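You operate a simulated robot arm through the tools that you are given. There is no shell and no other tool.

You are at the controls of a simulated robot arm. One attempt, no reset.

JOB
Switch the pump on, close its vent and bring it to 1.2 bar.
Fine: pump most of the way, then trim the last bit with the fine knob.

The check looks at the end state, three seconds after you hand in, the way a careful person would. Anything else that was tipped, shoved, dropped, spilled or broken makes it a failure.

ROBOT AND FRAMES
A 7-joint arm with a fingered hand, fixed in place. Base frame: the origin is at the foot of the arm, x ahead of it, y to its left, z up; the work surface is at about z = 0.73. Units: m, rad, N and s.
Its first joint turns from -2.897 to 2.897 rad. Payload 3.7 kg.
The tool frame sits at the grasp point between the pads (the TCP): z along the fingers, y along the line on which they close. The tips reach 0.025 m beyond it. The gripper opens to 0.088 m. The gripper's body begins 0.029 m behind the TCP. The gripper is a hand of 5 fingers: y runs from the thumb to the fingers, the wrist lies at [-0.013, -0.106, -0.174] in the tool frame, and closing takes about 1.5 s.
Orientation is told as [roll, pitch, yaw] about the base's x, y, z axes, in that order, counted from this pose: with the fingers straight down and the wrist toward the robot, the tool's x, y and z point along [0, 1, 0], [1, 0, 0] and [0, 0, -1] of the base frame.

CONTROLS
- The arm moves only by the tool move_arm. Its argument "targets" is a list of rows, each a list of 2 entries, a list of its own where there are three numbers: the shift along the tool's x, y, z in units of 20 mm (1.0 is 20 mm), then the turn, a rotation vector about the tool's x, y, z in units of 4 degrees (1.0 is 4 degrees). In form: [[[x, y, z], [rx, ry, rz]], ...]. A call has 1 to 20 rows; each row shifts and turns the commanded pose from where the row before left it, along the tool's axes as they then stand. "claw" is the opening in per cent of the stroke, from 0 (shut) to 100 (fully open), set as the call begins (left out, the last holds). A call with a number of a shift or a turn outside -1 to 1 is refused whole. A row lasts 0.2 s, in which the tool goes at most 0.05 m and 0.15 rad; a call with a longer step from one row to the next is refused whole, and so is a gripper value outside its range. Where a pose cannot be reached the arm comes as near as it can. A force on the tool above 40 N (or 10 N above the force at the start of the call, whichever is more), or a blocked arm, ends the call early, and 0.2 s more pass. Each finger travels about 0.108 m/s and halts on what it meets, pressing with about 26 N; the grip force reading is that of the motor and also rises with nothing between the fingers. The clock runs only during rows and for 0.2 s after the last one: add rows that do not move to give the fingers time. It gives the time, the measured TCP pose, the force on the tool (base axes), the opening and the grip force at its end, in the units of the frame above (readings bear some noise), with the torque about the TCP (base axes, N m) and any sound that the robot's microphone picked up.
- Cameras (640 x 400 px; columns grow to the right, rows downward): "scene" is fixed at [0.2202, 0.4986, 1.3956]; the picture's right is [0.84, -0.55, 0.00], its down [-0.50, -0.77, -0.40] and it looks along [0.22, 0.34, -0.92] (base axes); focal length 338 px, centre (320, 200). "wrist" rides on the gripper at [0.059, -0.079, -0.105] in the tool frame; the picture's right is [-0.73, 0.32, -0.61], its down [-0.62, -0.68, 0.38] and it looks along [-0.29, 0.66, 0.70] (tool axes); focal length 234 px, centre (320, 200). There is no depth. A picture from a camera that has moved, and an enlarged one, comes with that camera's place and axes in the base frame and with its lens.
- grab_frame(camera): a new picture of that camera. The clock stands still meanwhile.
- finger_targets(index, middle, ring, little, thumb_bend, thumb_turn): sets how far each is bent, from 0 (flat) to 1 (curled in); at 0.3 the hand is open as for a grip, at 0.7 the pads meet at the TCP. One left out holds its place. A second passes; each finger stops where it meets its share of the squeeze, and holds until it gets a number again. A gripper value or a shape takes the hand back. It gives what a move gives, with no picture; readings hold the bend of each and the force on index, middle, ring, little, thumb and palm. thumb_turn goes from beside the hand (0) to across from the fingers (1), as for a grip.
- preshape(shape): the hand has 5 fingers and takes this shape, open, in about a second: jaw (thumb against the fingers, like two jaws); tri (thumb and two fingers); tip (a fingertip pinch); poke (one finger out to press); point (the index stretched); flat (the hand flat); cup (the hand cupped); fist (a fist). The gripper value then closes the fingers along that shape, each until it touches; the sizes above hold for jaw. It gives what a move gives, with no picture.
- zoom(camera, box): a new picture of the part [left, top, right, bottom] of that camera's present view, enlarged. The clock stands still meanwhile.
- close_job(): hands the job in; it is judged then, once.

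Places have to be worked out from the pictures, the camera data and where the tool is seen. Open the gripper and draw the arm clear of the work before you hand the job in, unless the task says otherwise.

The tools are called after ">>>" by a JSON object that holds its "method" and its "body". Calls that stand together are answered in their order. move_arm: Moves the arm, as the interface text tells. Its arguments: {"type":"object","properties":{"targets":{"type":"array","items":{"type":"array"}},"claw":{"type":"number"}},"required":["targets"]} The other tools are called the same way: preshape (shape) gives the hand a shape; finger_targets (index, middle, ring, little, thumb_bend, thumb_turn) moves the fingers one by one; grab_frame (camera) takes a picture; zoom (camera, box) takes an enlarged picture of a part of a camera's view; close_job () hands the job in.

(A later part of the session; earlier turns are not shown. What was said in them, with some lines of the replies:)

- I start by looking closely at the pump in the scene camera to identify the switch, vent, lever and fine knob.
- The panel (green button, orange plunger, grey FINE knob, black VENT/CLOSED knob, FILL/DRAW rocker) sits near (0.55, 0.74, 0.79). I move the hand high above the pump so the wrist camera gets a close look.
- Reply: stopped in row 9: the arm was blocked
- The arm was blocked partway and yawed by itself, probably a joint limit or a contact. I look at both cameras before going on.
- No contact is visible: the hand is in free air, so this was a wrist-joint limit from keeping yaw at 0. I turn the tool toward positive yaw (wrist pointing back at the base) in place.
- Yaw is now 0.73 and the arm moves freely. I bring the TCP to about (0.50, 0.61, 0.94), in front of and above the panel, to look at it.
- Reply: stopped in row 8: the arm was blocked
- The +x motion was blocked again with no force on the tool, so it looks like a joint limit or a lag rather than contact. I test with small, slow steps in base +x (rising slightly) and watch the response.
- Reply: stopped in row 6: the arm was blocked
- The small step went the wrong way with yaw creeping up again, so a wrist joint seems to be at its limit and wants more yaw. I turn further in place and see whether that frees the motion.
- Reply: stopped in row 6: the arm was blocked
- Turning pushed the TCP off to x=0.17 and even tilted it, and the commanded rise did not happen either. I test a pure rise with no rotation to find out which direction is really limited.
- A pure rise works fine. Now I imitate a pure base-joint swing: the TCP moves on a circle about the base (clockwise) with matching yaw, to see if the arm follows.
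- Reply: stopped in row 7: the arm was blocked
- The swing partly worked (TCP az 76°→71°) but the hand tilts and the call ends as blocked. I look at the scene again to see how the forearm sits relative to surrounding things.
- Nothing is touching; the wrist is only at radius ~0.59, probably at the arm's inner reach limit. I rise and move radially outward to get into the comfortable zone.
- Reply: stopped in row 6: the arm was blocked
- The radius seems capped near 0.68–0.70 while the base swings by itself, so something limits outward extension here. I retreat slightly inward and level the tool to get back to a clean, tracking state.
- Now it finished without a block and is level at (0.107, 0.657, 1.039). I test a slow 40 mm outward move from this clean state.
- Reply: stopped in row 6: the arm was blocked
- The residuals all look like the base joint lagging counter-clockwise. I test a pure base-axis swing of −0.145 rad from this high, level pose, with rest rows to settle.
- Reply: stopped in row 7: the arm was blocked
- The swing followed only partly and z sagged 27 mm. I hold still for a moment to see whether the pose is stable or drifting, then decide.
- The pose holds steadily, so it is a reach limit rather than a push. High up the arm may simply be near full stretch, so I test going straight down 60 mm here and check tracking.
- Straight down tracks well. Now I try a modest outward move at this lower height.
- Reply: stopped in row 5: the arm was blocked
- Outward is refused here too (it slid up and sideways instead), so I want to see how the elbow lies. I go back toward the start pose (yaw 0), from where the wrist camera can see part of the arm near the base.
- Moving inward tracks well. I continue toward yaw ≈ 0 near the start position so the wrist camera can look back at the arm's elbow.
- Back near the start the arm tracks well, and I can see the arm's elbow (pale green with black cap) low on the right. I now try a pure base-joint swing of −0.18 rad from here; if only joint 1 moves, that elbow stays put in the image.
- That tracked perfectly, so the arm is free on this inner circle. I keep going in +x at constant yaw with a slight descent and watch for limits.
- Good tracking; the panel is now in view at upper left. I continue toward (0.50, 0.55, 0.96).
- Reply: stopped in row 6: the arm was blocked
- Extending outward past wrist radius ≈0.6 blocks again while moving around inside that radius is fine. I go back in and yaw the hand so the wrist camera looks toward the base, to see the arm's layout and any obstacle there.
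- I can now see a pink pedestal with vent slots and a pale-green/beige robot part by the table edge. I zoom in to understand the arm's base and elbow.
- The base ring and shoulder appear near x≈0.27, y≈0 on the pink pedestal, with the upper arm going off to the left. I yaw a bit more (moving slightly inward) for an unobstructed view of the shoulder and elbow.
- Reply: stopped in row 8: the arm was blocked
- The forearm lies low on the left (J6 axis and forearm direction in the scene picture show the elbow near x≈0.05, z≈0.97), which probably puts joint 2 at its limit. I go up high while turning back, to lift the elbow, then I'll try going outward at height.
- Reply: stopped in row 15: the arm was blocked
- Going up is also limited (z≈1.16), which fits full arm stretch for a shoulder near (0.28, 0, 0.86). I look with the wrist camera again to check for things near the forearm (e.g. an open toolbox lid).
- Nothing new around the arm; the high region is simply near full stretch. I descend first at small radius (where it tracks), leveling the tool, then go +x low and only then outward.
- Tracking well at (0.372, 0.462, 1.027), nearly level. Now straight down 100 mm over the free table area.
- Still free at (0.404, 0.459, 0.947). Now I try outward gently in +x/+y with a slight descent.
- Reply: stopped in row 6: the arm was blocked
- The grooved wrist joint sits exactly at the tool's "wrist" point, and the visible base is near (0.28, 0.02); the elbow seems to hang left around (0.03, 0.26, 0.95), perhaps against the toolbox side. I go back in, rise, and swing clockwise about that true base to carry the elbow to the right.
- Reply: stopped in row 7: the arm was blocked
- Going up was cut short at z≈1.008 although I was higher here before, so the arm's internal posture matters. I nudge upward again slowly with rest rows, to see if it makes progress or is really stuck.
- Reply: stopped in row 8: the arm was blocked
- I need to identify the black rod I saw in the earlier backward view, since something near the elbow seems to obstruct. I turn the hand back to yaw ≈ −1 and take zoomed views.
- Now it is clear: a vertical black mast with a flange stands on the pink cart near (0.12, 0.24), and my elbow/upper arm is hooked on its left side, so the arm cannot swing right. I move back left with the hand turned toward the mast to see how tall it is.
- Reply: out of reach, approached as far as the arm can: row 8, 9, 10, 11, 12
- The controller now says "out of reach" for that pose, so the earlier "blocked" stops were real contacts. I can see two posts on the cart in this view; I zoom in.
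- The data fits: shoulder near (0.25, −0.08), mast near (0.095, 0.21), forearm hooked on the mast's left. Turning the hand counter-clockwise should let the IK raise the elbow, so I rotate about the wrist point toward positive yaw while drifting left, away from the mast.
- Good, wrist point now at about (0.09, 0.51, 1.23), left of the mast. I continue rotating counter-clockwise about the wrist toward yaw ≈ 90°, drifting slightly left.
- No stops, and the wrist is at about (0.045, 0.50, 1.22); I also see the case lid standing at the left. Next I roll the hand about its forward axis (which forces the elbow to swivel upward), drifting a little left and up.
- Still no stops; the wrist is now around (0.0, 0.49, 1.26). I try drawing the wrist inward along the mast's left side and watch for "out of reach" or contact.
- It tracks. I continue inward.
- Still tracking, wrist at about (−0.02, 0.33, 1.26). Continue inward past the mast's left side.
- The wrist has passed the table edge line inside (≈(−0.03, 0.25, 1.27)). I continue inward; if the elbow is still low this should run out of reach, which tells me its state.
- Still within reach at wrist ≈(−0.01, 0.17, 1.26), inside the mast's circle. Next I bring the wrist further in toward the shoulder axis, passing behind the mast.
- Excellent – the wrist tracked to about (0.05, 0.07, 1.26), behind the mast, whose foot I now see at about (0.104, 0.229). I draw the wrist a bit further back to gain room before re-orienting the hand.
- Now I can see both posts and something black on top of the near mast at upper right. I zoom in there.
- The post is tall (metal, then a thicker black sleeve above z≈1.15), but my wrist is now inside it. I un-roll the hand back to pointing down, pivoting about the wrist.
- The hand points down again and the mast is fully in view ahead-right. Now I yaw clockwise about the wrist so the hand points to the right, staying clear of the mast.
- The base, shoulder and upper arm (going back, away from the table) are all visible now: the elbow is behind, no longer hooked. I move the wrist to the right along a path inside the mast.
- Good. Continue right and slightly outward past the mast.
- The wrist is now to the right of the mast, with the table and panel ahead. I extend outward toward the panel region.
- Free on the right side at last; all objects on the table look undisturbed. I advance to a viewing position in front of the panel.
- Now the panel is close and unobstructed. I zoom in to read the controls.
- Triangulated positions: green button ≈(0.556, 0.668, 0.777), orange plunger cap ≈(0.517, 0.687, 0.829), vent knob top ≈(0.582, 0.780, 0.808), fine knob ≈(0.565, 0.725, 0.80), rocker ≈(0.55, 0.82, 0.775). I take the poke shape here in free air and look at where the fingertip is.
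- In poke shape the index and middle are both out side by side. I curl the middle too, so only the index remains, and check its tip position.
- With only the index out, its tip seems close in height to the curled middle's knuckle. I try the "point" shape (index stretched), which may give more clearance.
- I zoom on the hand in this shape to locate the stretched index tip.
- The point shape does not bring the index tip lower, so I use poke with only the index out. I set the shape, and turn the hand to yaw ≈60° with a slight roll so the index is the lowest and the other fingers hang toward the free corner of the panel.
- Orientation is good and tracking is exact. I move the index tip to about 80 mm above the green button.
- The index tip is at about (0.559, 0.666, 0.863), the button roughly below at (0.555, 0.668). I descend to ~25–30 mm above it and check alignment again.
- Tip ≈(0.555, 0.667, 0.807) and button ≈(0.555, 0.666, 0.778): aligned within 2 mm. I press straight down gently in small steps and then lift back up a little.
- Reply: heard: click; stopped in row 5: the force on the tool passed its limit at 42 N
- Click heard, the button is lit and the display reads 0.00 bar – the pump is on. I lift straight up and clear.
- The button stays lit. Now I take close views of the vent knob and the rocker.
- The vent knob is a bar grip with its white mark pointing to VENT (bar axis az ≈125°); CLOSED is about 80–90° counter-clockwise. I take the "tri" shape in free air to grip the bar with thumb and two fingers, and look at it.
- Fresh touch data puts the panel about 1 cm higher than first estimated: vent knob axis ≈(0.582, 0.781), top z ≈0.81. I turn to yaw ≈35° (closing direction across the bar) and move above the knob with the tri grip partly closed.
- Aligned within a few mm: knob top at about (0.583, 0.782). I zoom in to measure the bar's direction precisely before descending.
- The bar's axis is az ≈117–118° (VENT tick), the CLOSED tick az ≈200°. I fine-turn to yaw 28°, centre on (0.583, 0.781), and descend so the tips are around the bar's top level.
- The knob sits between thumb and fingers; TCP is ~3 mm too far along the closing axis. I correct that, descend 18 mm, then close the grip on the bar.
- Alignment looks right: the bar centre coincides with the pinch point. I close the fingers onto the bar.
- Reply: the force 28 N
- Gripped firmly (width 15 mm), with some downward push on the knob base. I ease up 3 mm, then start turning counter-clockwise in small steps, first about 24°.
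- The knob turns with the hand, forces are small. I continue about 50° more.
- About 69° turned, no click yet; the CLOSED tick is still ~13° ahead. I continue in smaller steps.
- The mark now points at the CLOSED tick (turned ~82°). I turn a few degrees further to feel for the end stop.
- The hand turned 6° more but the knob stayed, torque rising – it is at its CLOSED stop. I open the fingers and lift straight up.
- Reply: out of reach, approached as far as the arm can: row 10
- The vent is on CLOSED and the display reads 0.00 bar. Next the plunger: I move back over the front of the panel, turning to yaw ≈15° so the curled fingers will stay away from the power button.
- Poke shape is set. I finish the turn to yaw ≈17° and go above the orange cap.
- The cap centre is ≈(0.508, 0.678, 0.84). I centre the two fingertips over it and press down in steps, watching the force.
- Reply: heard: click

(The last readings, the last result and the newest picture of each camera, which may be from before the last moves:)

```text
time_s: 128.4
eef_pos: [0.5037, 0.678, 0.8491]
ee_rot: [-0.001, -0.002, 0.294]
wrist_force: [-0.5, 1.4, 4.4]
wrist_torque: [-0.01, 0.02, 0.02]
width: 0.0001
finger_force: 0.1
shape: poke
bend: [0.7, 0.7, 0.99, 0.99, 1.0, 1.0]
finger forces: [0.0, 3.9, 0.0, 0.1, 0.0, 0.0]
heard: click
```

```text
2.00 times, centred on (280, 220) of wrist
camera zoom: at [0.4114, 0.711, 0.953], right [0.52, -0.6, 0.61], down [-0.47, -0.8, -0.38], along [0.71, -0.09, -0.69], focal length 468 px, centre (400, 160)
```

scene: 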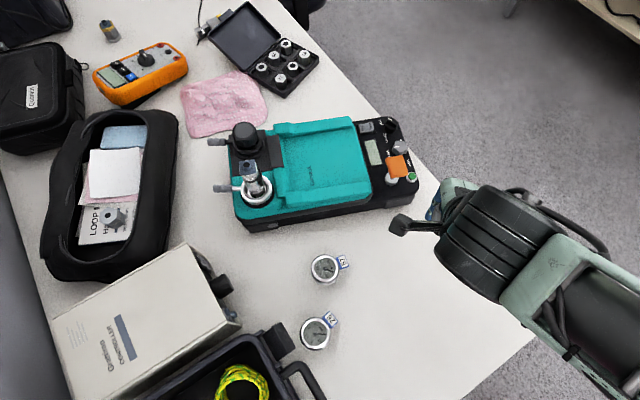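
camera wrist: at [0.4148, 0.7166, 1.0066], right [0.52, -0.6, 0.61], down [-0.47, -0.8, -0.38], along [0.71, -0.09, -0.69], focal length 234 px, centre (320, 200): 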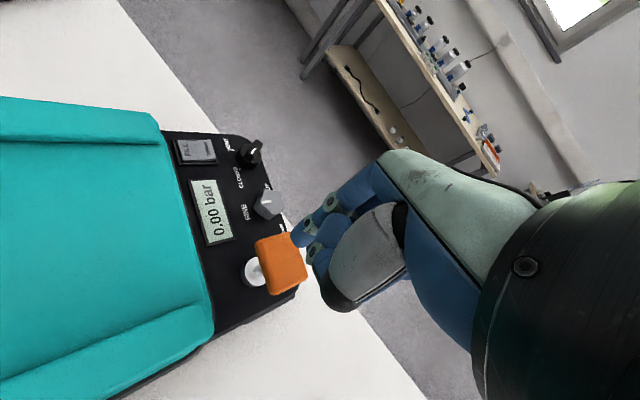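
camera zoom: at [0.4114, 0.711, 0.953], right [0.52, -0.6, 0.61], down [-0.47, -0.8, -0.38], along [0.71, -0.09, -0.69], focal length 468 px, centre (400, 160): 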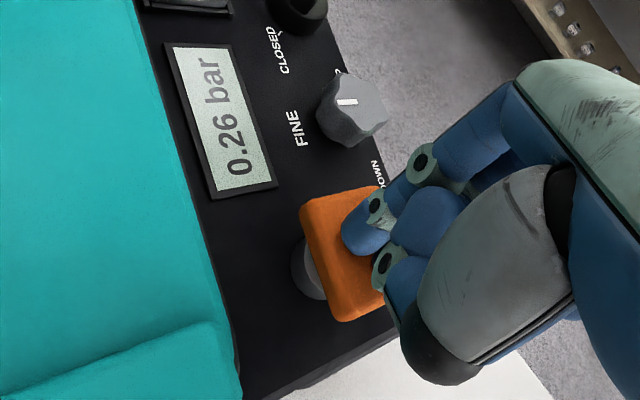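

The stroke gave a click and 0.26 bar (positive, so FILL is right). I lift to let the plunger return and read the display again.

>>> {"method": "move_arm", "body": {"targets": [[[0, 0, -0.6], [0, 0, 0]], [[0, 0, -0.9], [0, 0, 0]], [[0, 0, 0], [0, 0, 0]], [[0, 0, 0], [0, 0, 0]]]}}

>>> {"method": "zoom", "body": {"camera": "wrist", "box": [180, 120, 380, 320]}}

```text
time_s: 129.4
eef_pos: [0.504, 0.6791, 0.8785]
ee_rot: [-0.004, -0.002, 0.292]
wrist_force: [-0.5, -0.1, -0.5]
wrist_torque: [0.02, 0.03, 0.0]
width: 0.0003
finger_force: 0.1
shape: poke
bend: [0.7, 0.7, 0.99, 0.99, 1.0, 1.0]
finger forces: [0.0, 0.0, 0.0, 0.0, 0.1, 0.0]
```

```text
2.00 times, centred on (280, 220) of wrist
camera zoom: at [0.4119, 0.7125, 0.9836], right [0.52, -0.6, 0.61], down [-0.47, -0.8, -0.38], along [0.71, -0.09, -0.69], focal length 468 px, centre (400, 160)
```

zoom: 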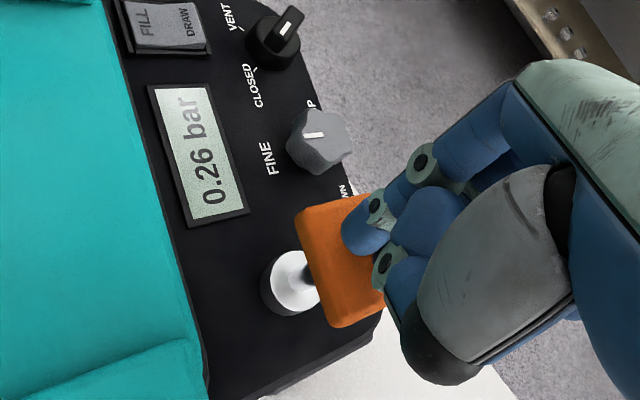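

Holding at 0.26 bar, plunger returned. Second stroke, same depth, then lift and read.

>>> {"method": "move_arm", "body": {"targets": [[[0, 0, 0.5], [0, 0, 0]], [[0, 0, 0.4], [0, 0, 0]], [[0, 0, 0.3], [0, 0, 0]], [[0, 0, 0.3], [0, 0, 0]], [[0, 0, 0], [0, 0, 0]], [[0, 0, -0.6], [0, 0, 0]], [[0, 0, -0.9], [0, 0, 0]], [[0, 0, 0], [0, 0, 0]]]}}

>>> {"method": "zoom", "body": {"camera": "wrist", "box": [180, 120, 380, 320]}}

```text
time_s: 131.2
eef_pos: [0.5017, 0.6794, 0.8803]
ee_rot: [-0.001, -0.002, 0.293]
wrist_force: [-0.4, -0.7, 0.5]
wrist_torque: [0.0, 0.01, -0.01]
width: 0.0
finger_force: 0.0
shape: poke
bend: [0.7, 0.7, 0.99, 0.99, 1.0, 1.0]
finger forces: [0.1, 0.0, 0.0, 0.0, 0.1, 0.0]
```

```text
2.00 times, centred on (280, 220) of wrist
camera zoom: at [0.4102, 0.7128, 0.9841], right [0.52, -0.6, 0.61], down [-0.47, -0.8, -0.38], along [0.71, -0.09, -0.69], focal length 468 px, centre (400, 160)
```

zoom: 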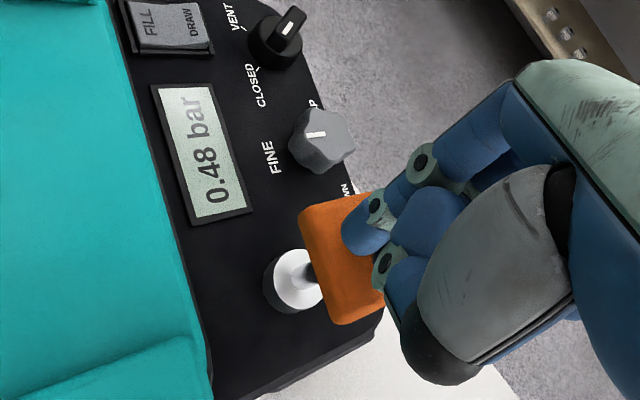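

0.48 bar now. Third stroke.

>>> {"method": "move_arm", "body": {"targets": [[[0, 0.08, 0.5], [0, 0, 0]], [[0, 0, 0.4], [0, 0, 0]], [[0, 0, 0.35], [0, 0, 0]], [[0, 0, 0.35], [0, 0, 0]], [[0, 0, 0], [0, 0, 0]], [[0, 0, -0.7], [0, 0, 0]], [[0, 0, -0.9], [0, 0, 0]], [[0, 0, 0], [0, 0, 0]]]}}

>>> {"method": "zoom", "body": {"camera": "wrist", "box": [180, 120, 380, 320]}}

```text
time_s: 133.0
eef_pos: [0.5067, 0.6778, 0.8796]
ee_rot: [-0.003, 0.001, 0.293]
wrist_force: [0.5, -0.1, -0.1]
wrist_torque: [0.0, -0.04, 0.0]
width: 0.0002
finger_force: 0.0
shape: poke
bend: [0.7, 0.7, 0.99, 0.99, 1.0, 1.0]
finger forces: [0.1, 0.0, 0.0, 0.0, 0.1, 0.0]
heard: click
```

```text
2.00 times, centred on (280, 220) of wrist
camera zoom: at [0.4147, 0.7115, 0.9841], right [0.52, -0.6, 0.61], down [-0.47, -0.8, -0.38], along [0.71, -0.09, -0.69], focal length 468 px, centre (400, 160)
```

zoom: 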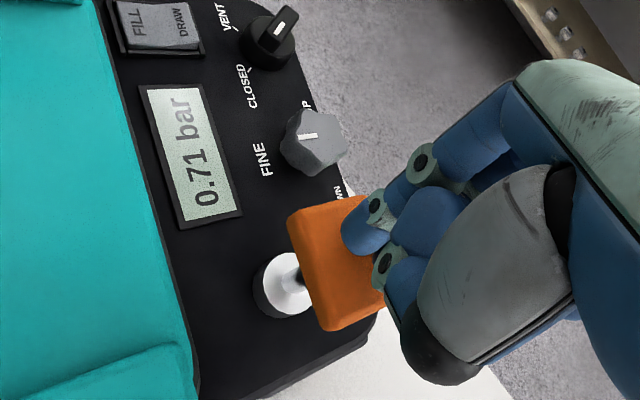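

0.71 bar. Fourth stroke.

>>> {"method": "move_arm", "body": {"targets": [[[0, 0, 0.5], [0, 0, 0]], [[0, 0, 0.4], [0, 0, 0]], [[0, 0, 0.35], [0, 0, 0]], [[0, 0, 0.35], [0, 0, 0]], [[0, 0, 0], [0, 0, 0]], [[0, 0, -0.7], [0, 0, 0]], [[0, 0, -0.9], [0, 0, 0]], [[0, 0, 0], [0, 0, 0]]]}}

>>> {"method": "zoom", "body": {"camera": "wrist", "box": [180, 120, 380, 320]}}

```text
time_s: 134.8
eef_pos: [0.5049, 0.6779, 0.8778]
ee_rot: [-0.003, -0.004, 0.293]
wrist_force: [0.6, 0.1, 0.2]
wrist_torque: [-0.01, 0.0, -0.02]
width: 0.0
finger_force: 0.0
shape: poke
bend: [0.7, 0.7, 0.99, 0.99, 1.0, 1.0]
finger forces: [0.0, 0.0, 0.1, 0.0, 0.0, 0.0]
heard: click
```

```text
2.00 times, centred on (280, 220) of wrist
camera zoom: at [0.4126, 0.712, 0.983], right [0.52, -0.6, 0.61], down [-0.47, -0.8, -0.38], along [0.71, -0.09, -0.69], focal length 468 px, centre (400, 160)
```

zoom: 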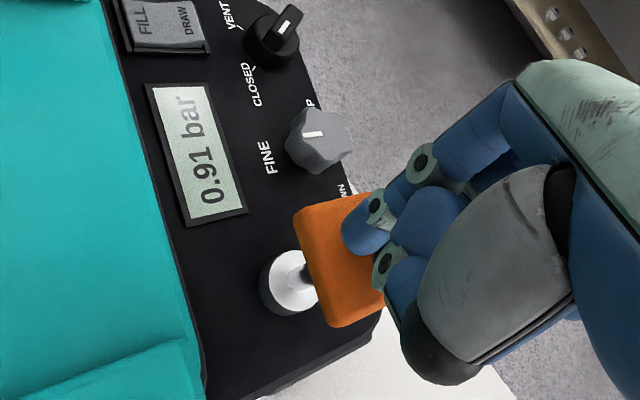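

0.91 bar. Fifth stroke should bring about 1.1.

>>> {"method": "move_arm", "body": {"targets": [[[0, 0, 0.5], [0, 0, 0]], [[0, 0, 0.4], [0, 0, 0]], [[0, 0, 0.35], [0, 0, 0]], [[0, 0, 0.3], [0, 0, 0]], [[0, 0, 0], [0, 0, 0]], [[0, 0, -0.65], [0, 0, 0]], [[0, 0, -0.9], [0, 0, 0]], [[0, 0, 0], [0, 0, 0]]]}}

>>> {"method": "zoom", "body": {"camera": "wrist", "box": [180, 120, 380, 320]}}

```text
time_s: 136.6
eef_pos: [0.5076, 0.6802, 0.8795]
ee_rot: [-0.004, -0.002, 0.294]
wrist_force: [0.0, -0.8, -0.4]
wrist_torque: [-0.02, -0.01, -0.01]
width: 0.0
finger_force: 0.0
shape: poke
bend: [0.7, 0.7, 0.99, 0.99, 1.0, 1.0]
finger forces: [0.0, 0.1, 0.1, 0.0, 0.1, 0.0]
heard: click
```

```text
2.00 times, centred on (280, 220) of wrist
camera zoom: at [0.4152, 0.7141, 0.9832], right [0.52, -0.6, 0.61], down [-0.47, -0.8, -0.38], along [0.71, -0.09, -0.69], focal length 468 px, centre (400, 160)
```

zoom: 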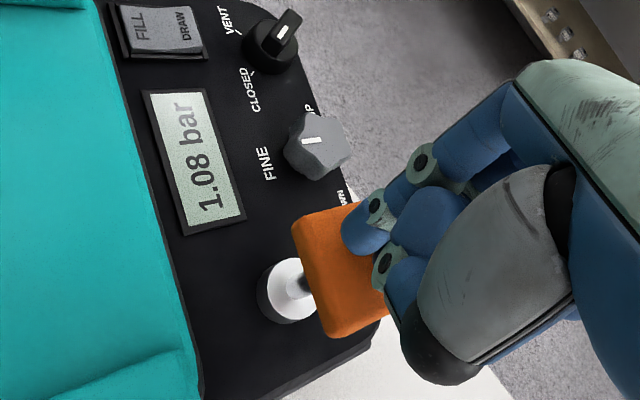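

1.08 bar. I give a partial stroke (shallower) to get closer without overshooting.

>>> {"method": "move_arm", "body": {"targets": [[[0, 0, 0.5], [0, 0, 0]], [[0, 0, 0.4], [0, 0, 0]], [[0, 0, 0.3], [0, 0, 0]], [[0, 0, 0], [0, 0, 0]], [[0, 0, -0.6], [0, 0, 0]], [[0, 0, -0.6], [0, 0, 0]], [[0, 0, 0], [0, 0, 0]]]}}

>>> {"method": "zoom", "body": {"camera": "wrist", "box": [180, 120, 380, 320]}}

```text
time_s: 138.2
eef_pos: [0.507, 0.68, 0.8807]
ee_rot: [-0.003, -0.003, 0.293]
wrist_force: [0.4, 1.3, -0.4]
wrist_torque: [0.01, 0.01, -0.01]
width: 0.0
finger_force: 0.0
shape: poke
bend: [0.7, 0.7, 0.99, 0.99, 1.0, 1.0]
finger forces: [0.0, 0.1, 0.0, 0.1, 0.1, 0.0]
```

```text
2.00 times, centred on (280, 220) of wrist
camera zoom: at [0.4142, 0.7138, 0.9846], right [0.52, -0.6, 0.61], down [-0.47, -0.8, -0.38], along [0.71, -0.09, -0.69], focal length 468 px, centre (400, 160)
```

zoom: 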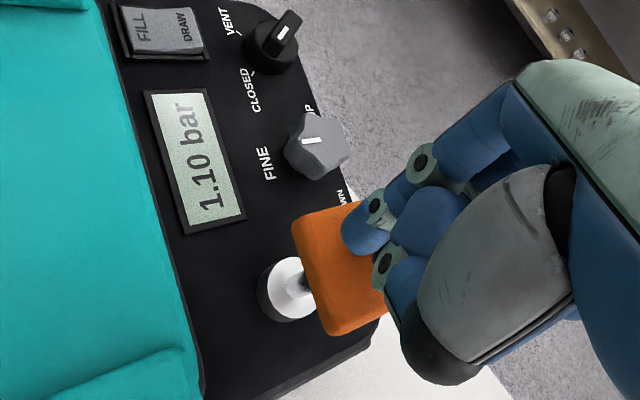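

1.10 bar. One more, slightly deeper partial stroke.

>>> {"method": "move_arm", "body": {"targets": [[[0, 0, 0.5], [0, 0, 0]], [[0, 0, 0.4], [0, 0, 0]], [[0, 0, 0.45], [0, 0, 0]], [[0, 0, 0], [0, 0, 0]], [[0, 0, -0.65], [0, 0, 0]], [[0, 0, -0.7], [0, 0, 0]], [[0, 0, 0], [0, 0, 0]]]}}

>>> {"method": "zoom", "body": {"camera": "wrist", "box": [180, 120, 380, 320]}}

```text
time_s: 139.8
eef_pos: [0.5063, 0.6773, 0.8781]
ee_rot: [-0.004, -0.001, 0.294]
wrist_force: [0.4, -0.5, -0.2]
wrist_torque: [0.0, 0.01, -0.01]
width: 0.0
finger_force: 0.1
shape: poke
bend: [0.7, 0.7, 0.99, 0.99, 1.0, 1.0]
finger forces: [0.0, 0.0, 0.1, 0.0, 0.0, 0.0]
```

```text
2.00 times, centred on (280, 220) of wrist
camera zoom: at [0.4139, 0.7114, 0.9831], right [0.52, -0.6, 0.61], down [-0.47, -0.8, -0.38], along [0.71, -0.09, -0.69], focal length 468 px, centre (400, 160)
```

zoom: 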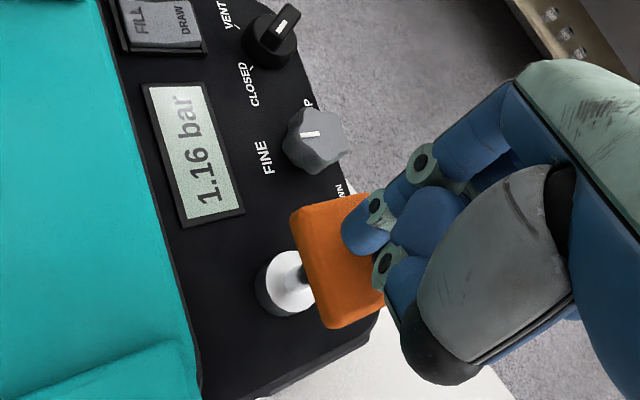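

1.16 bar – now trim with the FINE knob (≈(0.556, 0.723), top z ≈0.81); clockwise is UP. I lift and turn the hand to yaw ≈105°, a direction with clearance between the cap and the vent knob.

>>> {"method": "move_arm", "body": {"targets": [[[0, 0, -1], [0, 0, 0]], [[0, 0, -1], [0, 0, 0]], [[0, 0, 0], [0, 0, -1]], [[0, 0, 0], [0, 0, -1]], [[0, 0, 0], [0, 0, -1]], [[0, 0, 0], [0, 0, -1]], [[0, 0, 0], [0, 0, -1]], [[0, 0, 0], [0, 0, -1]], [[0, 0, 0], [0, 0, -1]], [[0, 0, 0], [0, 0, -1]], [[0, 0, 0], [0, 0, -1]], [[0, 0, 0], [0, 0, -1]], [[0, 0, 0], [0, 0, -1]], [[0, 0, 0], [0, 0, -1]], [[0, 0, 0], [0, 0, -1]], [[0, 0, 0], [0, 0, -1]], [[0, 0, 0], [0, 0, -1]], [[0, 0, 0], [0, 0, -1]], [[0, 0, 0], [0, 0, -1]], [[0, 0, 0], [0, 0, -1]]]}}

>>> {"method": "preshape", "body": {"shape": "tri"}}

>>> {"method": "zoom", "body": {"camera": "scene", "box": [340, 100, 440, 190]}}

```text
time_s: 144.0
eef_pos: [0.5057, 0.6785, 0.9187]
ee_rot: [-0.003, 0.002, 1.553]
wrist_force: [-0.2, -0.3, 0.8]
wrist_torque: [0.03, -0.03, -0.01]
width: 0.0001
finger_force: 0.1
shape: poke
bend: [0.7, 0.7, 0.99, 0.99, 1.0, 1.0]
finger forces: [0.0, 0.0, 0.0, 0.1, 0.0, 0.0]
```

```text
time_s: 144.9
eef_pos: [0.5057, 0.6785, 0.9199]
ee_rot: [-0.004, 0.0, 1.55]
wrist_force: [0.6, 0.3, -0.1]
wrist_torque: [-0.02, 0.02, -0.02]
width: 0.0877
finger_force: 0.0
shape: tri
bend: [0.3, 0.3, 0.99, 0.99, 0.3, 0.98]
finger forces: [0.0, 0.0, 0.1, 0.0, 0.0, 0.1]
```

```text
4.44 times, centred on (390, 145) of scene
camera zoom: at [0.2202, 0.4986, 1.3956], right [0.84, -0.55, 0.0], down [-0.5, -0.77, -0.4], along [0.22, 0.34, -0.92], focal length 1500 px, centre (9, 444)
```

zoom: 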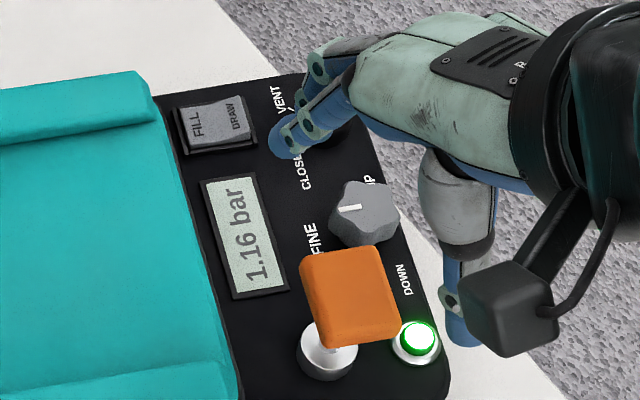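

Pressure holds at 1.16. I finish the turn, part-close the tri grip, and move above the fine knob.

>>> {"method": "move_arm", "body": {"targets": [[[0, 0, 0], [0, 0, -1]], [[0, 0, 0], [0, 0, -1]], [[0, 0, 0], [0, 0, -1]], [[0, 0, 0], [0, 0, -1]], [[-0.75, 0.37, 0.25], [0, 0, 0]], [[-0.75, 0.37, 0.25], [0, 0, 0]], [[-0.75, 0.37, 0.25], [0, 0, 0]], [[-0.75, 0.37, 0.25], [0, 0, 0]], [[0, 0, 0], [0, 0, 0]]], "claw": 62}}

>>> {"method": "zoom", "body": {"camera": "wrist", "box": [200, 140, 400, 320]}}

>>> {"method": "zoom", "body": {"camera": "scene", "box": [350, 100, 430, 190]}}

```text
time_s: 146.9
eef_pos: [0.5568, 0.7223, 0.9008]
ee_rot: [-0.003, 0.004, 1.83]
wrist_force: [0.0, 0.2, 0.3]
wrist_torque: [0.03, 0.0, -0.01]
width: 0.0549
finger_force: 0.0
shape: tri
bend: [0.73, 0.4, 0.99, 0.99, 0.63, 1.0]
finger forces: [0.0, 0.0, 0.0, 0.1, 0.1, 0.1]
```

```text
2.22 times, centred on (300, 230) of wrist
camera zoom: at [0.5199, 0.631, 1.005], right [0.62, 0.5, 0.61], down [0.78, -0.5, -0.38], along [0.11, 0.71, -0.7], focal length 520 px, centre (364, 133)
```

zoom: 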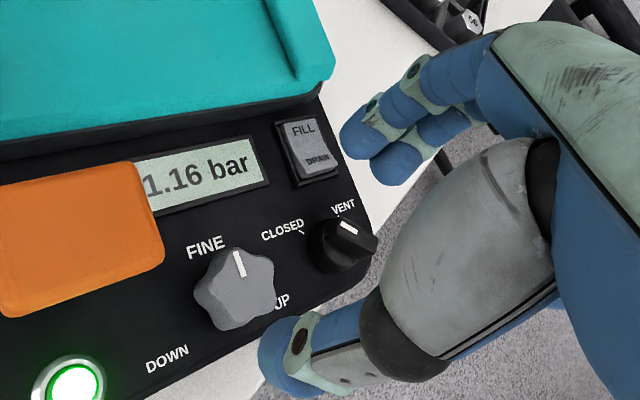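

```text
4.44 times, centred on (390, 145) of scene
camera zoom: at [0.2202, 0.4986, 1.3956], right [0.84, -0.55, 0.0], down [-0.5, -0.77, -0.4], along [0.22, 0.34, -0.92], focal length 1500 px, centre (9, 444)
```

zoom: 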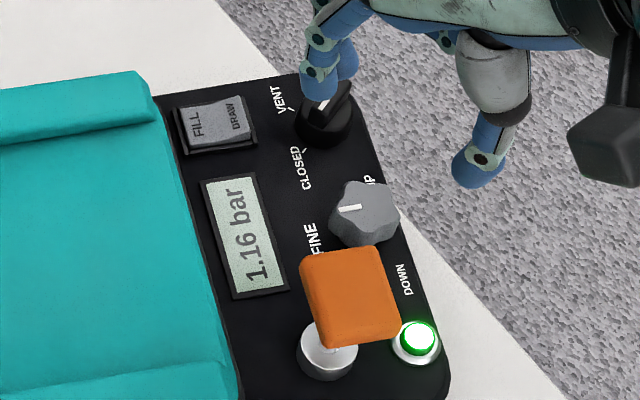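

The view is ideal: display and knob visible, centred within 2 mm. I descend around the fine knob and check before closing.

>>> {"method": "move_arm", "body": {"targets": [[[0, -0.05, 0.95], [0, 0, 0]], [[0, 0, 0.95], [0, 0, 0]], [[0, 0, 0.95], [0, 0, 0]], [[0, 0, 0.6], [0, 0, 0]], [[0, 0, 0.4], [0, 0, 0]], [[0, 0, 0], [0, 0, 0]]]}}

>>> {"method": "zoom", "body": {"camera": "wrist", "box": [200, 140, 400, 320]}}

>>> {"method": "zoom", "body": {"camera": "scene", "box": [350, 100, 430, 190]}}

```text
time_s: 148.3
eef_pos: [0.5552, 0.7232, 0.8225]
ee_rot: [-0.002, 0.003, 1.83]
wrist_force: [-0.1, -0.7, 0.9]
wrist_torque: [-0.01, 0.01, -0.01]
width: 0.0549
finger_force: 0.1
shape: tri
bend: [0.73, 0.4, 0.99, 0.99, 0.63, 1.0]
finger forces: [0.0, 0.0, 0.1, 0.0, 0.0, 0.0]
```

```text
2.22 times, centred on (300, 230) of wrist
camera zoom: at [0.5203, 0.631, 0.9274], right [0.62, 0.5, 0.61], down [0.78, -0.5, -0.38], along [0.11, 0.71, -0.7], focal length 520 px, centre (364, 133)
```

zoom: 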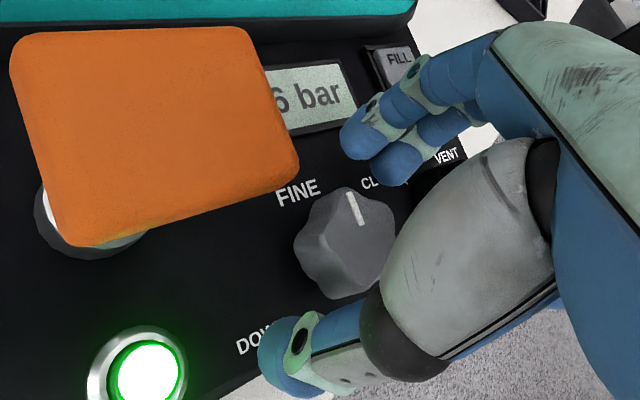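

```text
4.44 times, centred on (390, 145) of scene
camera zoom: at [0.2202, 0.4986, 1.3956], right [0.84, -0.55, 0.0], down [-0.5, -0.77, -0.4], along [0.22, 0.34, -0.92], focal length 1500 px, centre (9, 444)
```

zoom: 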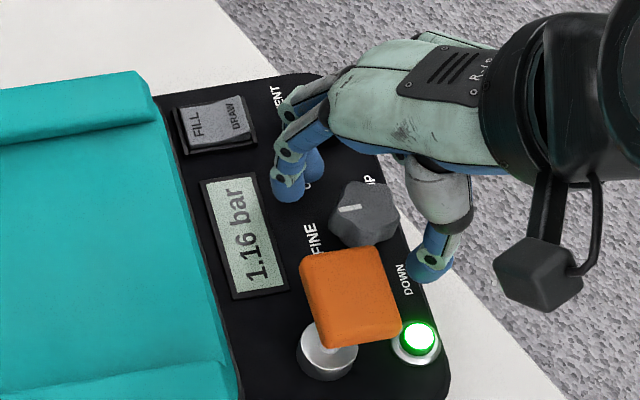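

Knob centred at the pinch point. I close the grip on it.

>>> {"method": "move_arm", "body": {"targets": [[[0, 0, 0], [0, 0, 0]], [[0, 0, 0], [0, 0, 0]], [[0, 0, 0], [0, 0, 0]], [[0, 0, 0], [0, 0, 0]], [[0, 0, 0], [0, 0, 0]], [[0, 0, 0], [0, 0, 0]]], "claw": 0}}

>>> {"method": "zoom", "body": {"camera": "scene", "box": [350, 100, 430, 190]}}

```text
time_s: 149.7
eef_pos: [0.5561, 0.7224, 0.8222]
ee_rot: [-0.003, 0.005, 1.831]
wrist_force: [-3.1, -3.1, 0.6]
wrist_torque: [-0.03, 0.07, -0.02]
width: 0.022
finger_force: 25.7
shape: tri
bend: [0.74, 0.55, 1.0, 1.0, 0.74, 1.0]
finger forces: [10.9, 11.6, 0.1, 0.0, 22.2, 0.1]
```

```text
4.44 times, centred on (390, 145) of scene
camera zoom: at [0.2202, 0.4986, 1.3956], right [0.84, -0.55, 0.0], down [-0.5, -0.77, -0.4], along [0.22, 0.34, -0.92], focal length 1500 px, centre (9, 444)
```

zoom: 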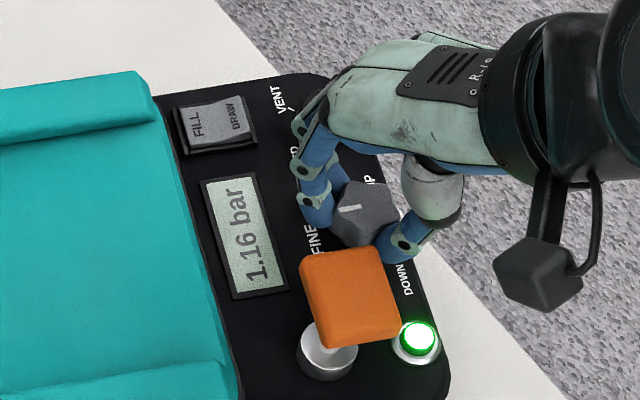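

Gripped evenly. I turn clockwise (UP) about 19° and read the display.

>>> {"method": "move_arm", "body": {"targets": [[[0, 0, 0], [0, 0, 0.8]], [[0, 0, 0], [0, 0, 0.8]], [[0, 0, 0], [0, 0, 0.8]], [[0, 0, 0], [0, 0, 0.8]], [[0, 0, 0], [0, 0, 0.8]], [[0, 0, 0], [0, 0, 0.8]], [[0, 0, 0], [0, 0, 0]]]}}

>>> {"method": "zoom", "body": {"camera": "scene", "box": [350, 100, 430, 190]}}

```text
time_s: 151.3
eef_pos: [0.5565, 0.722, 0.8231]
ee_rot: [-0.004, 0.003, 1.496]
wrist_force: [-5.9, 5.7, 1.1]
wrist_torque: [0.14, 0.06, 0.04]
width: 0.0219
finger_force: 25.8
shape: tri
bend: [0.73, 0.54, 1.0, 1.0, 0.75, 1.0]
finger forces: [14.1, 14.4, 0.1, 0.1, 21.5, 0.0]
```

```text
4.44 times, centred on (390, 145) of scene
camera zoom: at [0.2202, 0.4986, 1.3956], right [0.84, -0.55, 0.0], down [-0.5, -0.77, -0.4], along [0.22, 0.34, -0.92], focal length 1500 px, centre (9, 444)
```

zoom: 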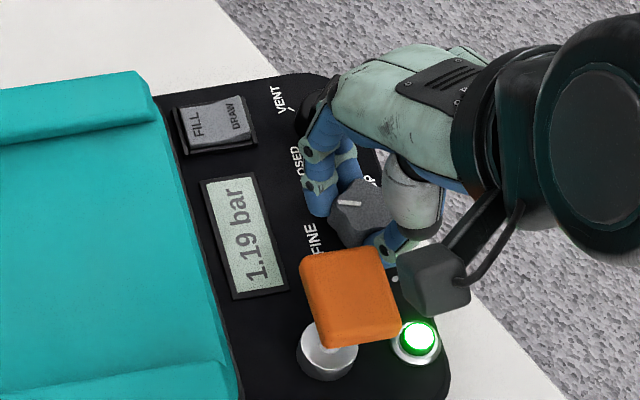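

1.19 bar. About 5–6° more should give 1.20.

>>> {"method": "move_arm", "body": {"targets": [[[0, 0, 0], [0, 0, 0.5]], [[0, 0, 0], [0, 0, 0.6]], [[0, 0, 0], [0, 0, 0]]]}}

>>> {"method": "zoom", "body": {"camera": "scene", "box": [365, 125, 405, 165]}}

```text
time_s: 152.1
eef_pos: [0.5574, 0.7211, 0.822]
ee_rot: [-0.002, 0.001, 1.418]
wrist_force: [-5.3, 6.7, 2.8]
wrist_torque: [0.21, 0.1, 0.03]
width: 0.0219
finger_force: 26.1
shape: tri
bend: [0.73, 0.54, 1.0, 1.0, 0.75, 1.0]
finger forces: [15.0, 14.9, 0.1, 0.0, 21.1, 0.1]
```

```text
10.00 times, centred on (385, 145) of scene
camera zoom: at [0.2202, 0.4986, 1.3956], right [0.84, -0.55, 0.0], down [-0.5, -0.77, -0.4], along [0.22, 0.34, -0.92], focal length 3376 px, centre (-330, 750)
```

zoom: 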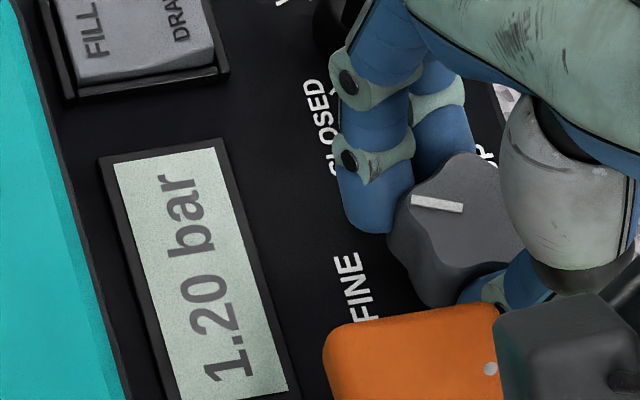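

The display reads 1.20 bar. I open the fingers gently and lift straight up, then re-check the reading.

>>> {"method": "move_arm", "body": {"targets": [[[0, 0, 0], [0, 0, 0]], [[0, 0, 0], [0, 0, 0]], [[0, 0, 0], [0, 0, 0]], [[0, 0, 0], [0, 0, 0]], [[0, 0, 0], [0, 0, 0]], [[0, 0, 0], [0, 0, 0]], [[0, 0, -0.5], [0, 0, 0]], [[0, 0, -0.9], [0, 0, 0]], [[0, 0, -0.9], [0, 0, 0]], [[0, 0, -0.9], [0, 0, 0]], [[0, 0, -0.9], [0, 0, 0]], [[0, 0, 0], [0, 0, 0]]], "claw": 62}}

>>> {"method": "zoom", "body": {"camera": "scene", "box": [345, 100, 435, 190]}}

>>> {"method": "grab_frame", "body": {"camera": "wrist"}}

```text
time_s: 154.7
eef_pos: [0.5536, 0.7216, 0.903]
ee_rot: [-0.005, 0.0, 1.418]
wrist_force: [-0.3, 0.3, 0.2]
wrist_torque: [0.01, 0.03, -0.02]
width: 0.0543
finger_force: 0.1
shape: tri
bend: [0.73, 0.4, 0.99, 0.99, 0.64, 1.0]
finger forces: [0.1, 0.1, 0.0, 0.0, 0.0, 0.0]
```

```text
4.44 times, centred on (390, 145) of scene
camera zoom: at [0.2202, 0.4986, 1.3956], right [0.84, -0.55, 0.0], down [-0.5, -0.77, -0.4], along [0.22, 0.34, -0.92], focal length 1500 px, centre (9, 444)
```

zoom: 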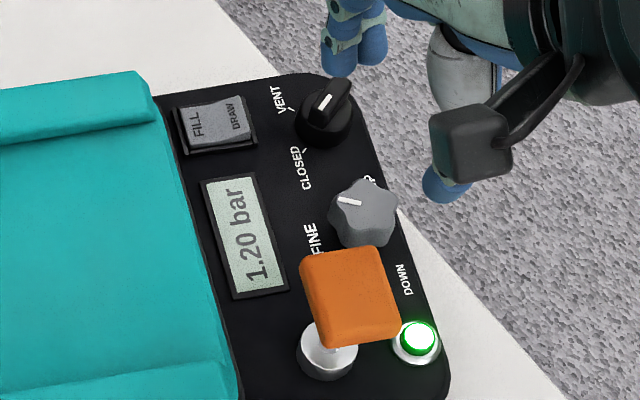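

```text
taken
camera wrist: at [0.4848, 0.6535, 1.0079], right [0.77, 0.21, 0.61], down [0.51, -0.77, -0.38], along [0.39, 0.6, -0.7], focal length 234 px, centre (320, 200)
```

wrist: 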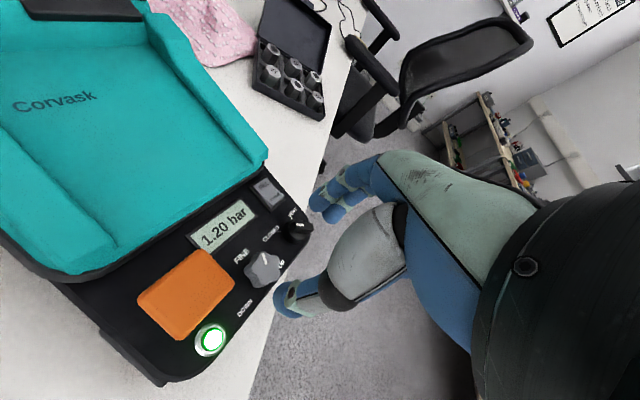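

After release it still reads 1.20 bar, vent CLOSED, power lit. I open the hand fully and draw the arm back and up, clear of the pump.

>>> {"method": "move_arm", "body": {"targets": [[[0, 0, -0.9], [0, 0, 0]], [[0, 0, -0.9], [0, 0, 0]], [[0.15, -0.89, -0.2], [0, 0, 0]], [[0.15, -0.89, -0.2], [0, 0, 0]], [[0.15, -0.89, -0.2], [0, 0, 0]], [[0.15, -0.89, -0.2], [0, 0, 0]], [[0.15, -0.89, -0.2], [0, 0, 0]], [[0.15, -0.89, -0.2], [0, 0, 0]], [[0.15, -0.89, -0.2], [0, 0, 0]], [[0.15, -0.89, -0.2], [0, 0, 0]], [[0.15, -0.89, -0.2], [0, 0, 0]], [[0.15, -0.89, -0.2], [0, 0, 0]], [[0.15, -0.89, -0.2], [0, 0, 0]], [[0.15, -0.89, -0.2], [0, 0, 0]], [[0, 0, 0], [0, 0, 0]], [[0, 0, 0], [0, 0, 0]]], "claw": 100}}

>>> {"method": "grab_frame", "body": {"camera": "scene"}}

>>> {"method": "zoom", "body": {"camera": "scene", "box": [350, 110, 430, 190]}}

```text
time_s: 158.1
eef_pos: [0.4874, 0.517, 0.9885]
ee_rot: [-0.004, 0.002, 1.416]
wrist_force: [-0.3, 0.1, 0.3]
wrist_torque: [-0.02, 0.0, -0.02]
width: 0.088
finger_force: 0.0
shape: tri
bend: [0.3, 0.3, 0.99, 0.99, 0.3, 0.98]
finger forces: [0.1, 0.0, 0.0, 0.0, 0.0, 0.0]
```

```text
taken
```

scene: 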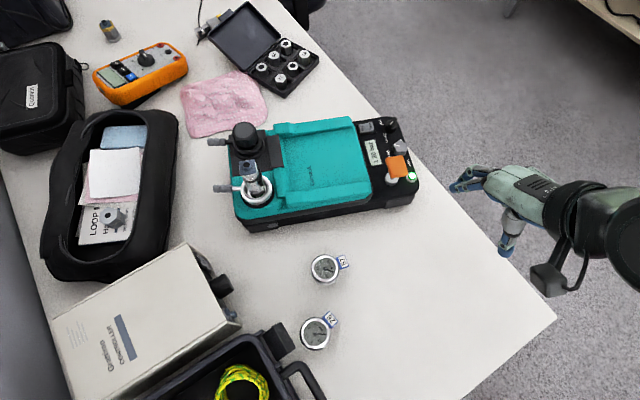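

```text
5.00 times, centred on (390, 150) of scene
camera zoom: at [0.2202, 0.4986, 1.3956], right [0.84, -0.55, 0.0], down [-0.5, -0.77, -0.4], along [0.22, 0.34, -0.92], focal length 1688 px, centre (-30, 450)
```

zoom: 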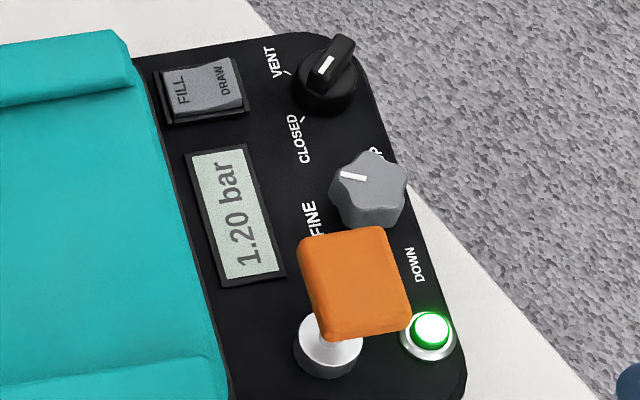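

The display holds at 1.20 bar, the vent is on CLOSED and the power button is lit. The pump and everything else on the table are where they were, and the hand is open and clear, so I hand the job in.

>>> {"method": "close_job", "body": {}}

```text
The job is handed in.
```

The pump is on, its vent is closed, and the display holds at 1.20 bar. I have handed the job in, but the judge's result has not come back.

- **Power:** I pressed the green button. It clicked and has stayed lit.
- **Vent:** I turned the black knob counter-clockwise to its stop at CLOSED.
- **Pressure:** I pumped the orange plunger to 1.16 bar, then trimmed up to 1.20 bar with the FINE knob. The reading stayed at 1.20 bar after I let go.
- **Surroundings:** In the last picture the pump, gauges, toolbox and the other items look where they started.

At the start, contact stopped the arm many times. It appeared to be hooked on a post on the robot's own cart, so I worked it round the inside of that post before going to the pump. I saw nothing shifted by those contacts, but the cameras did not show the whole area around the arm.
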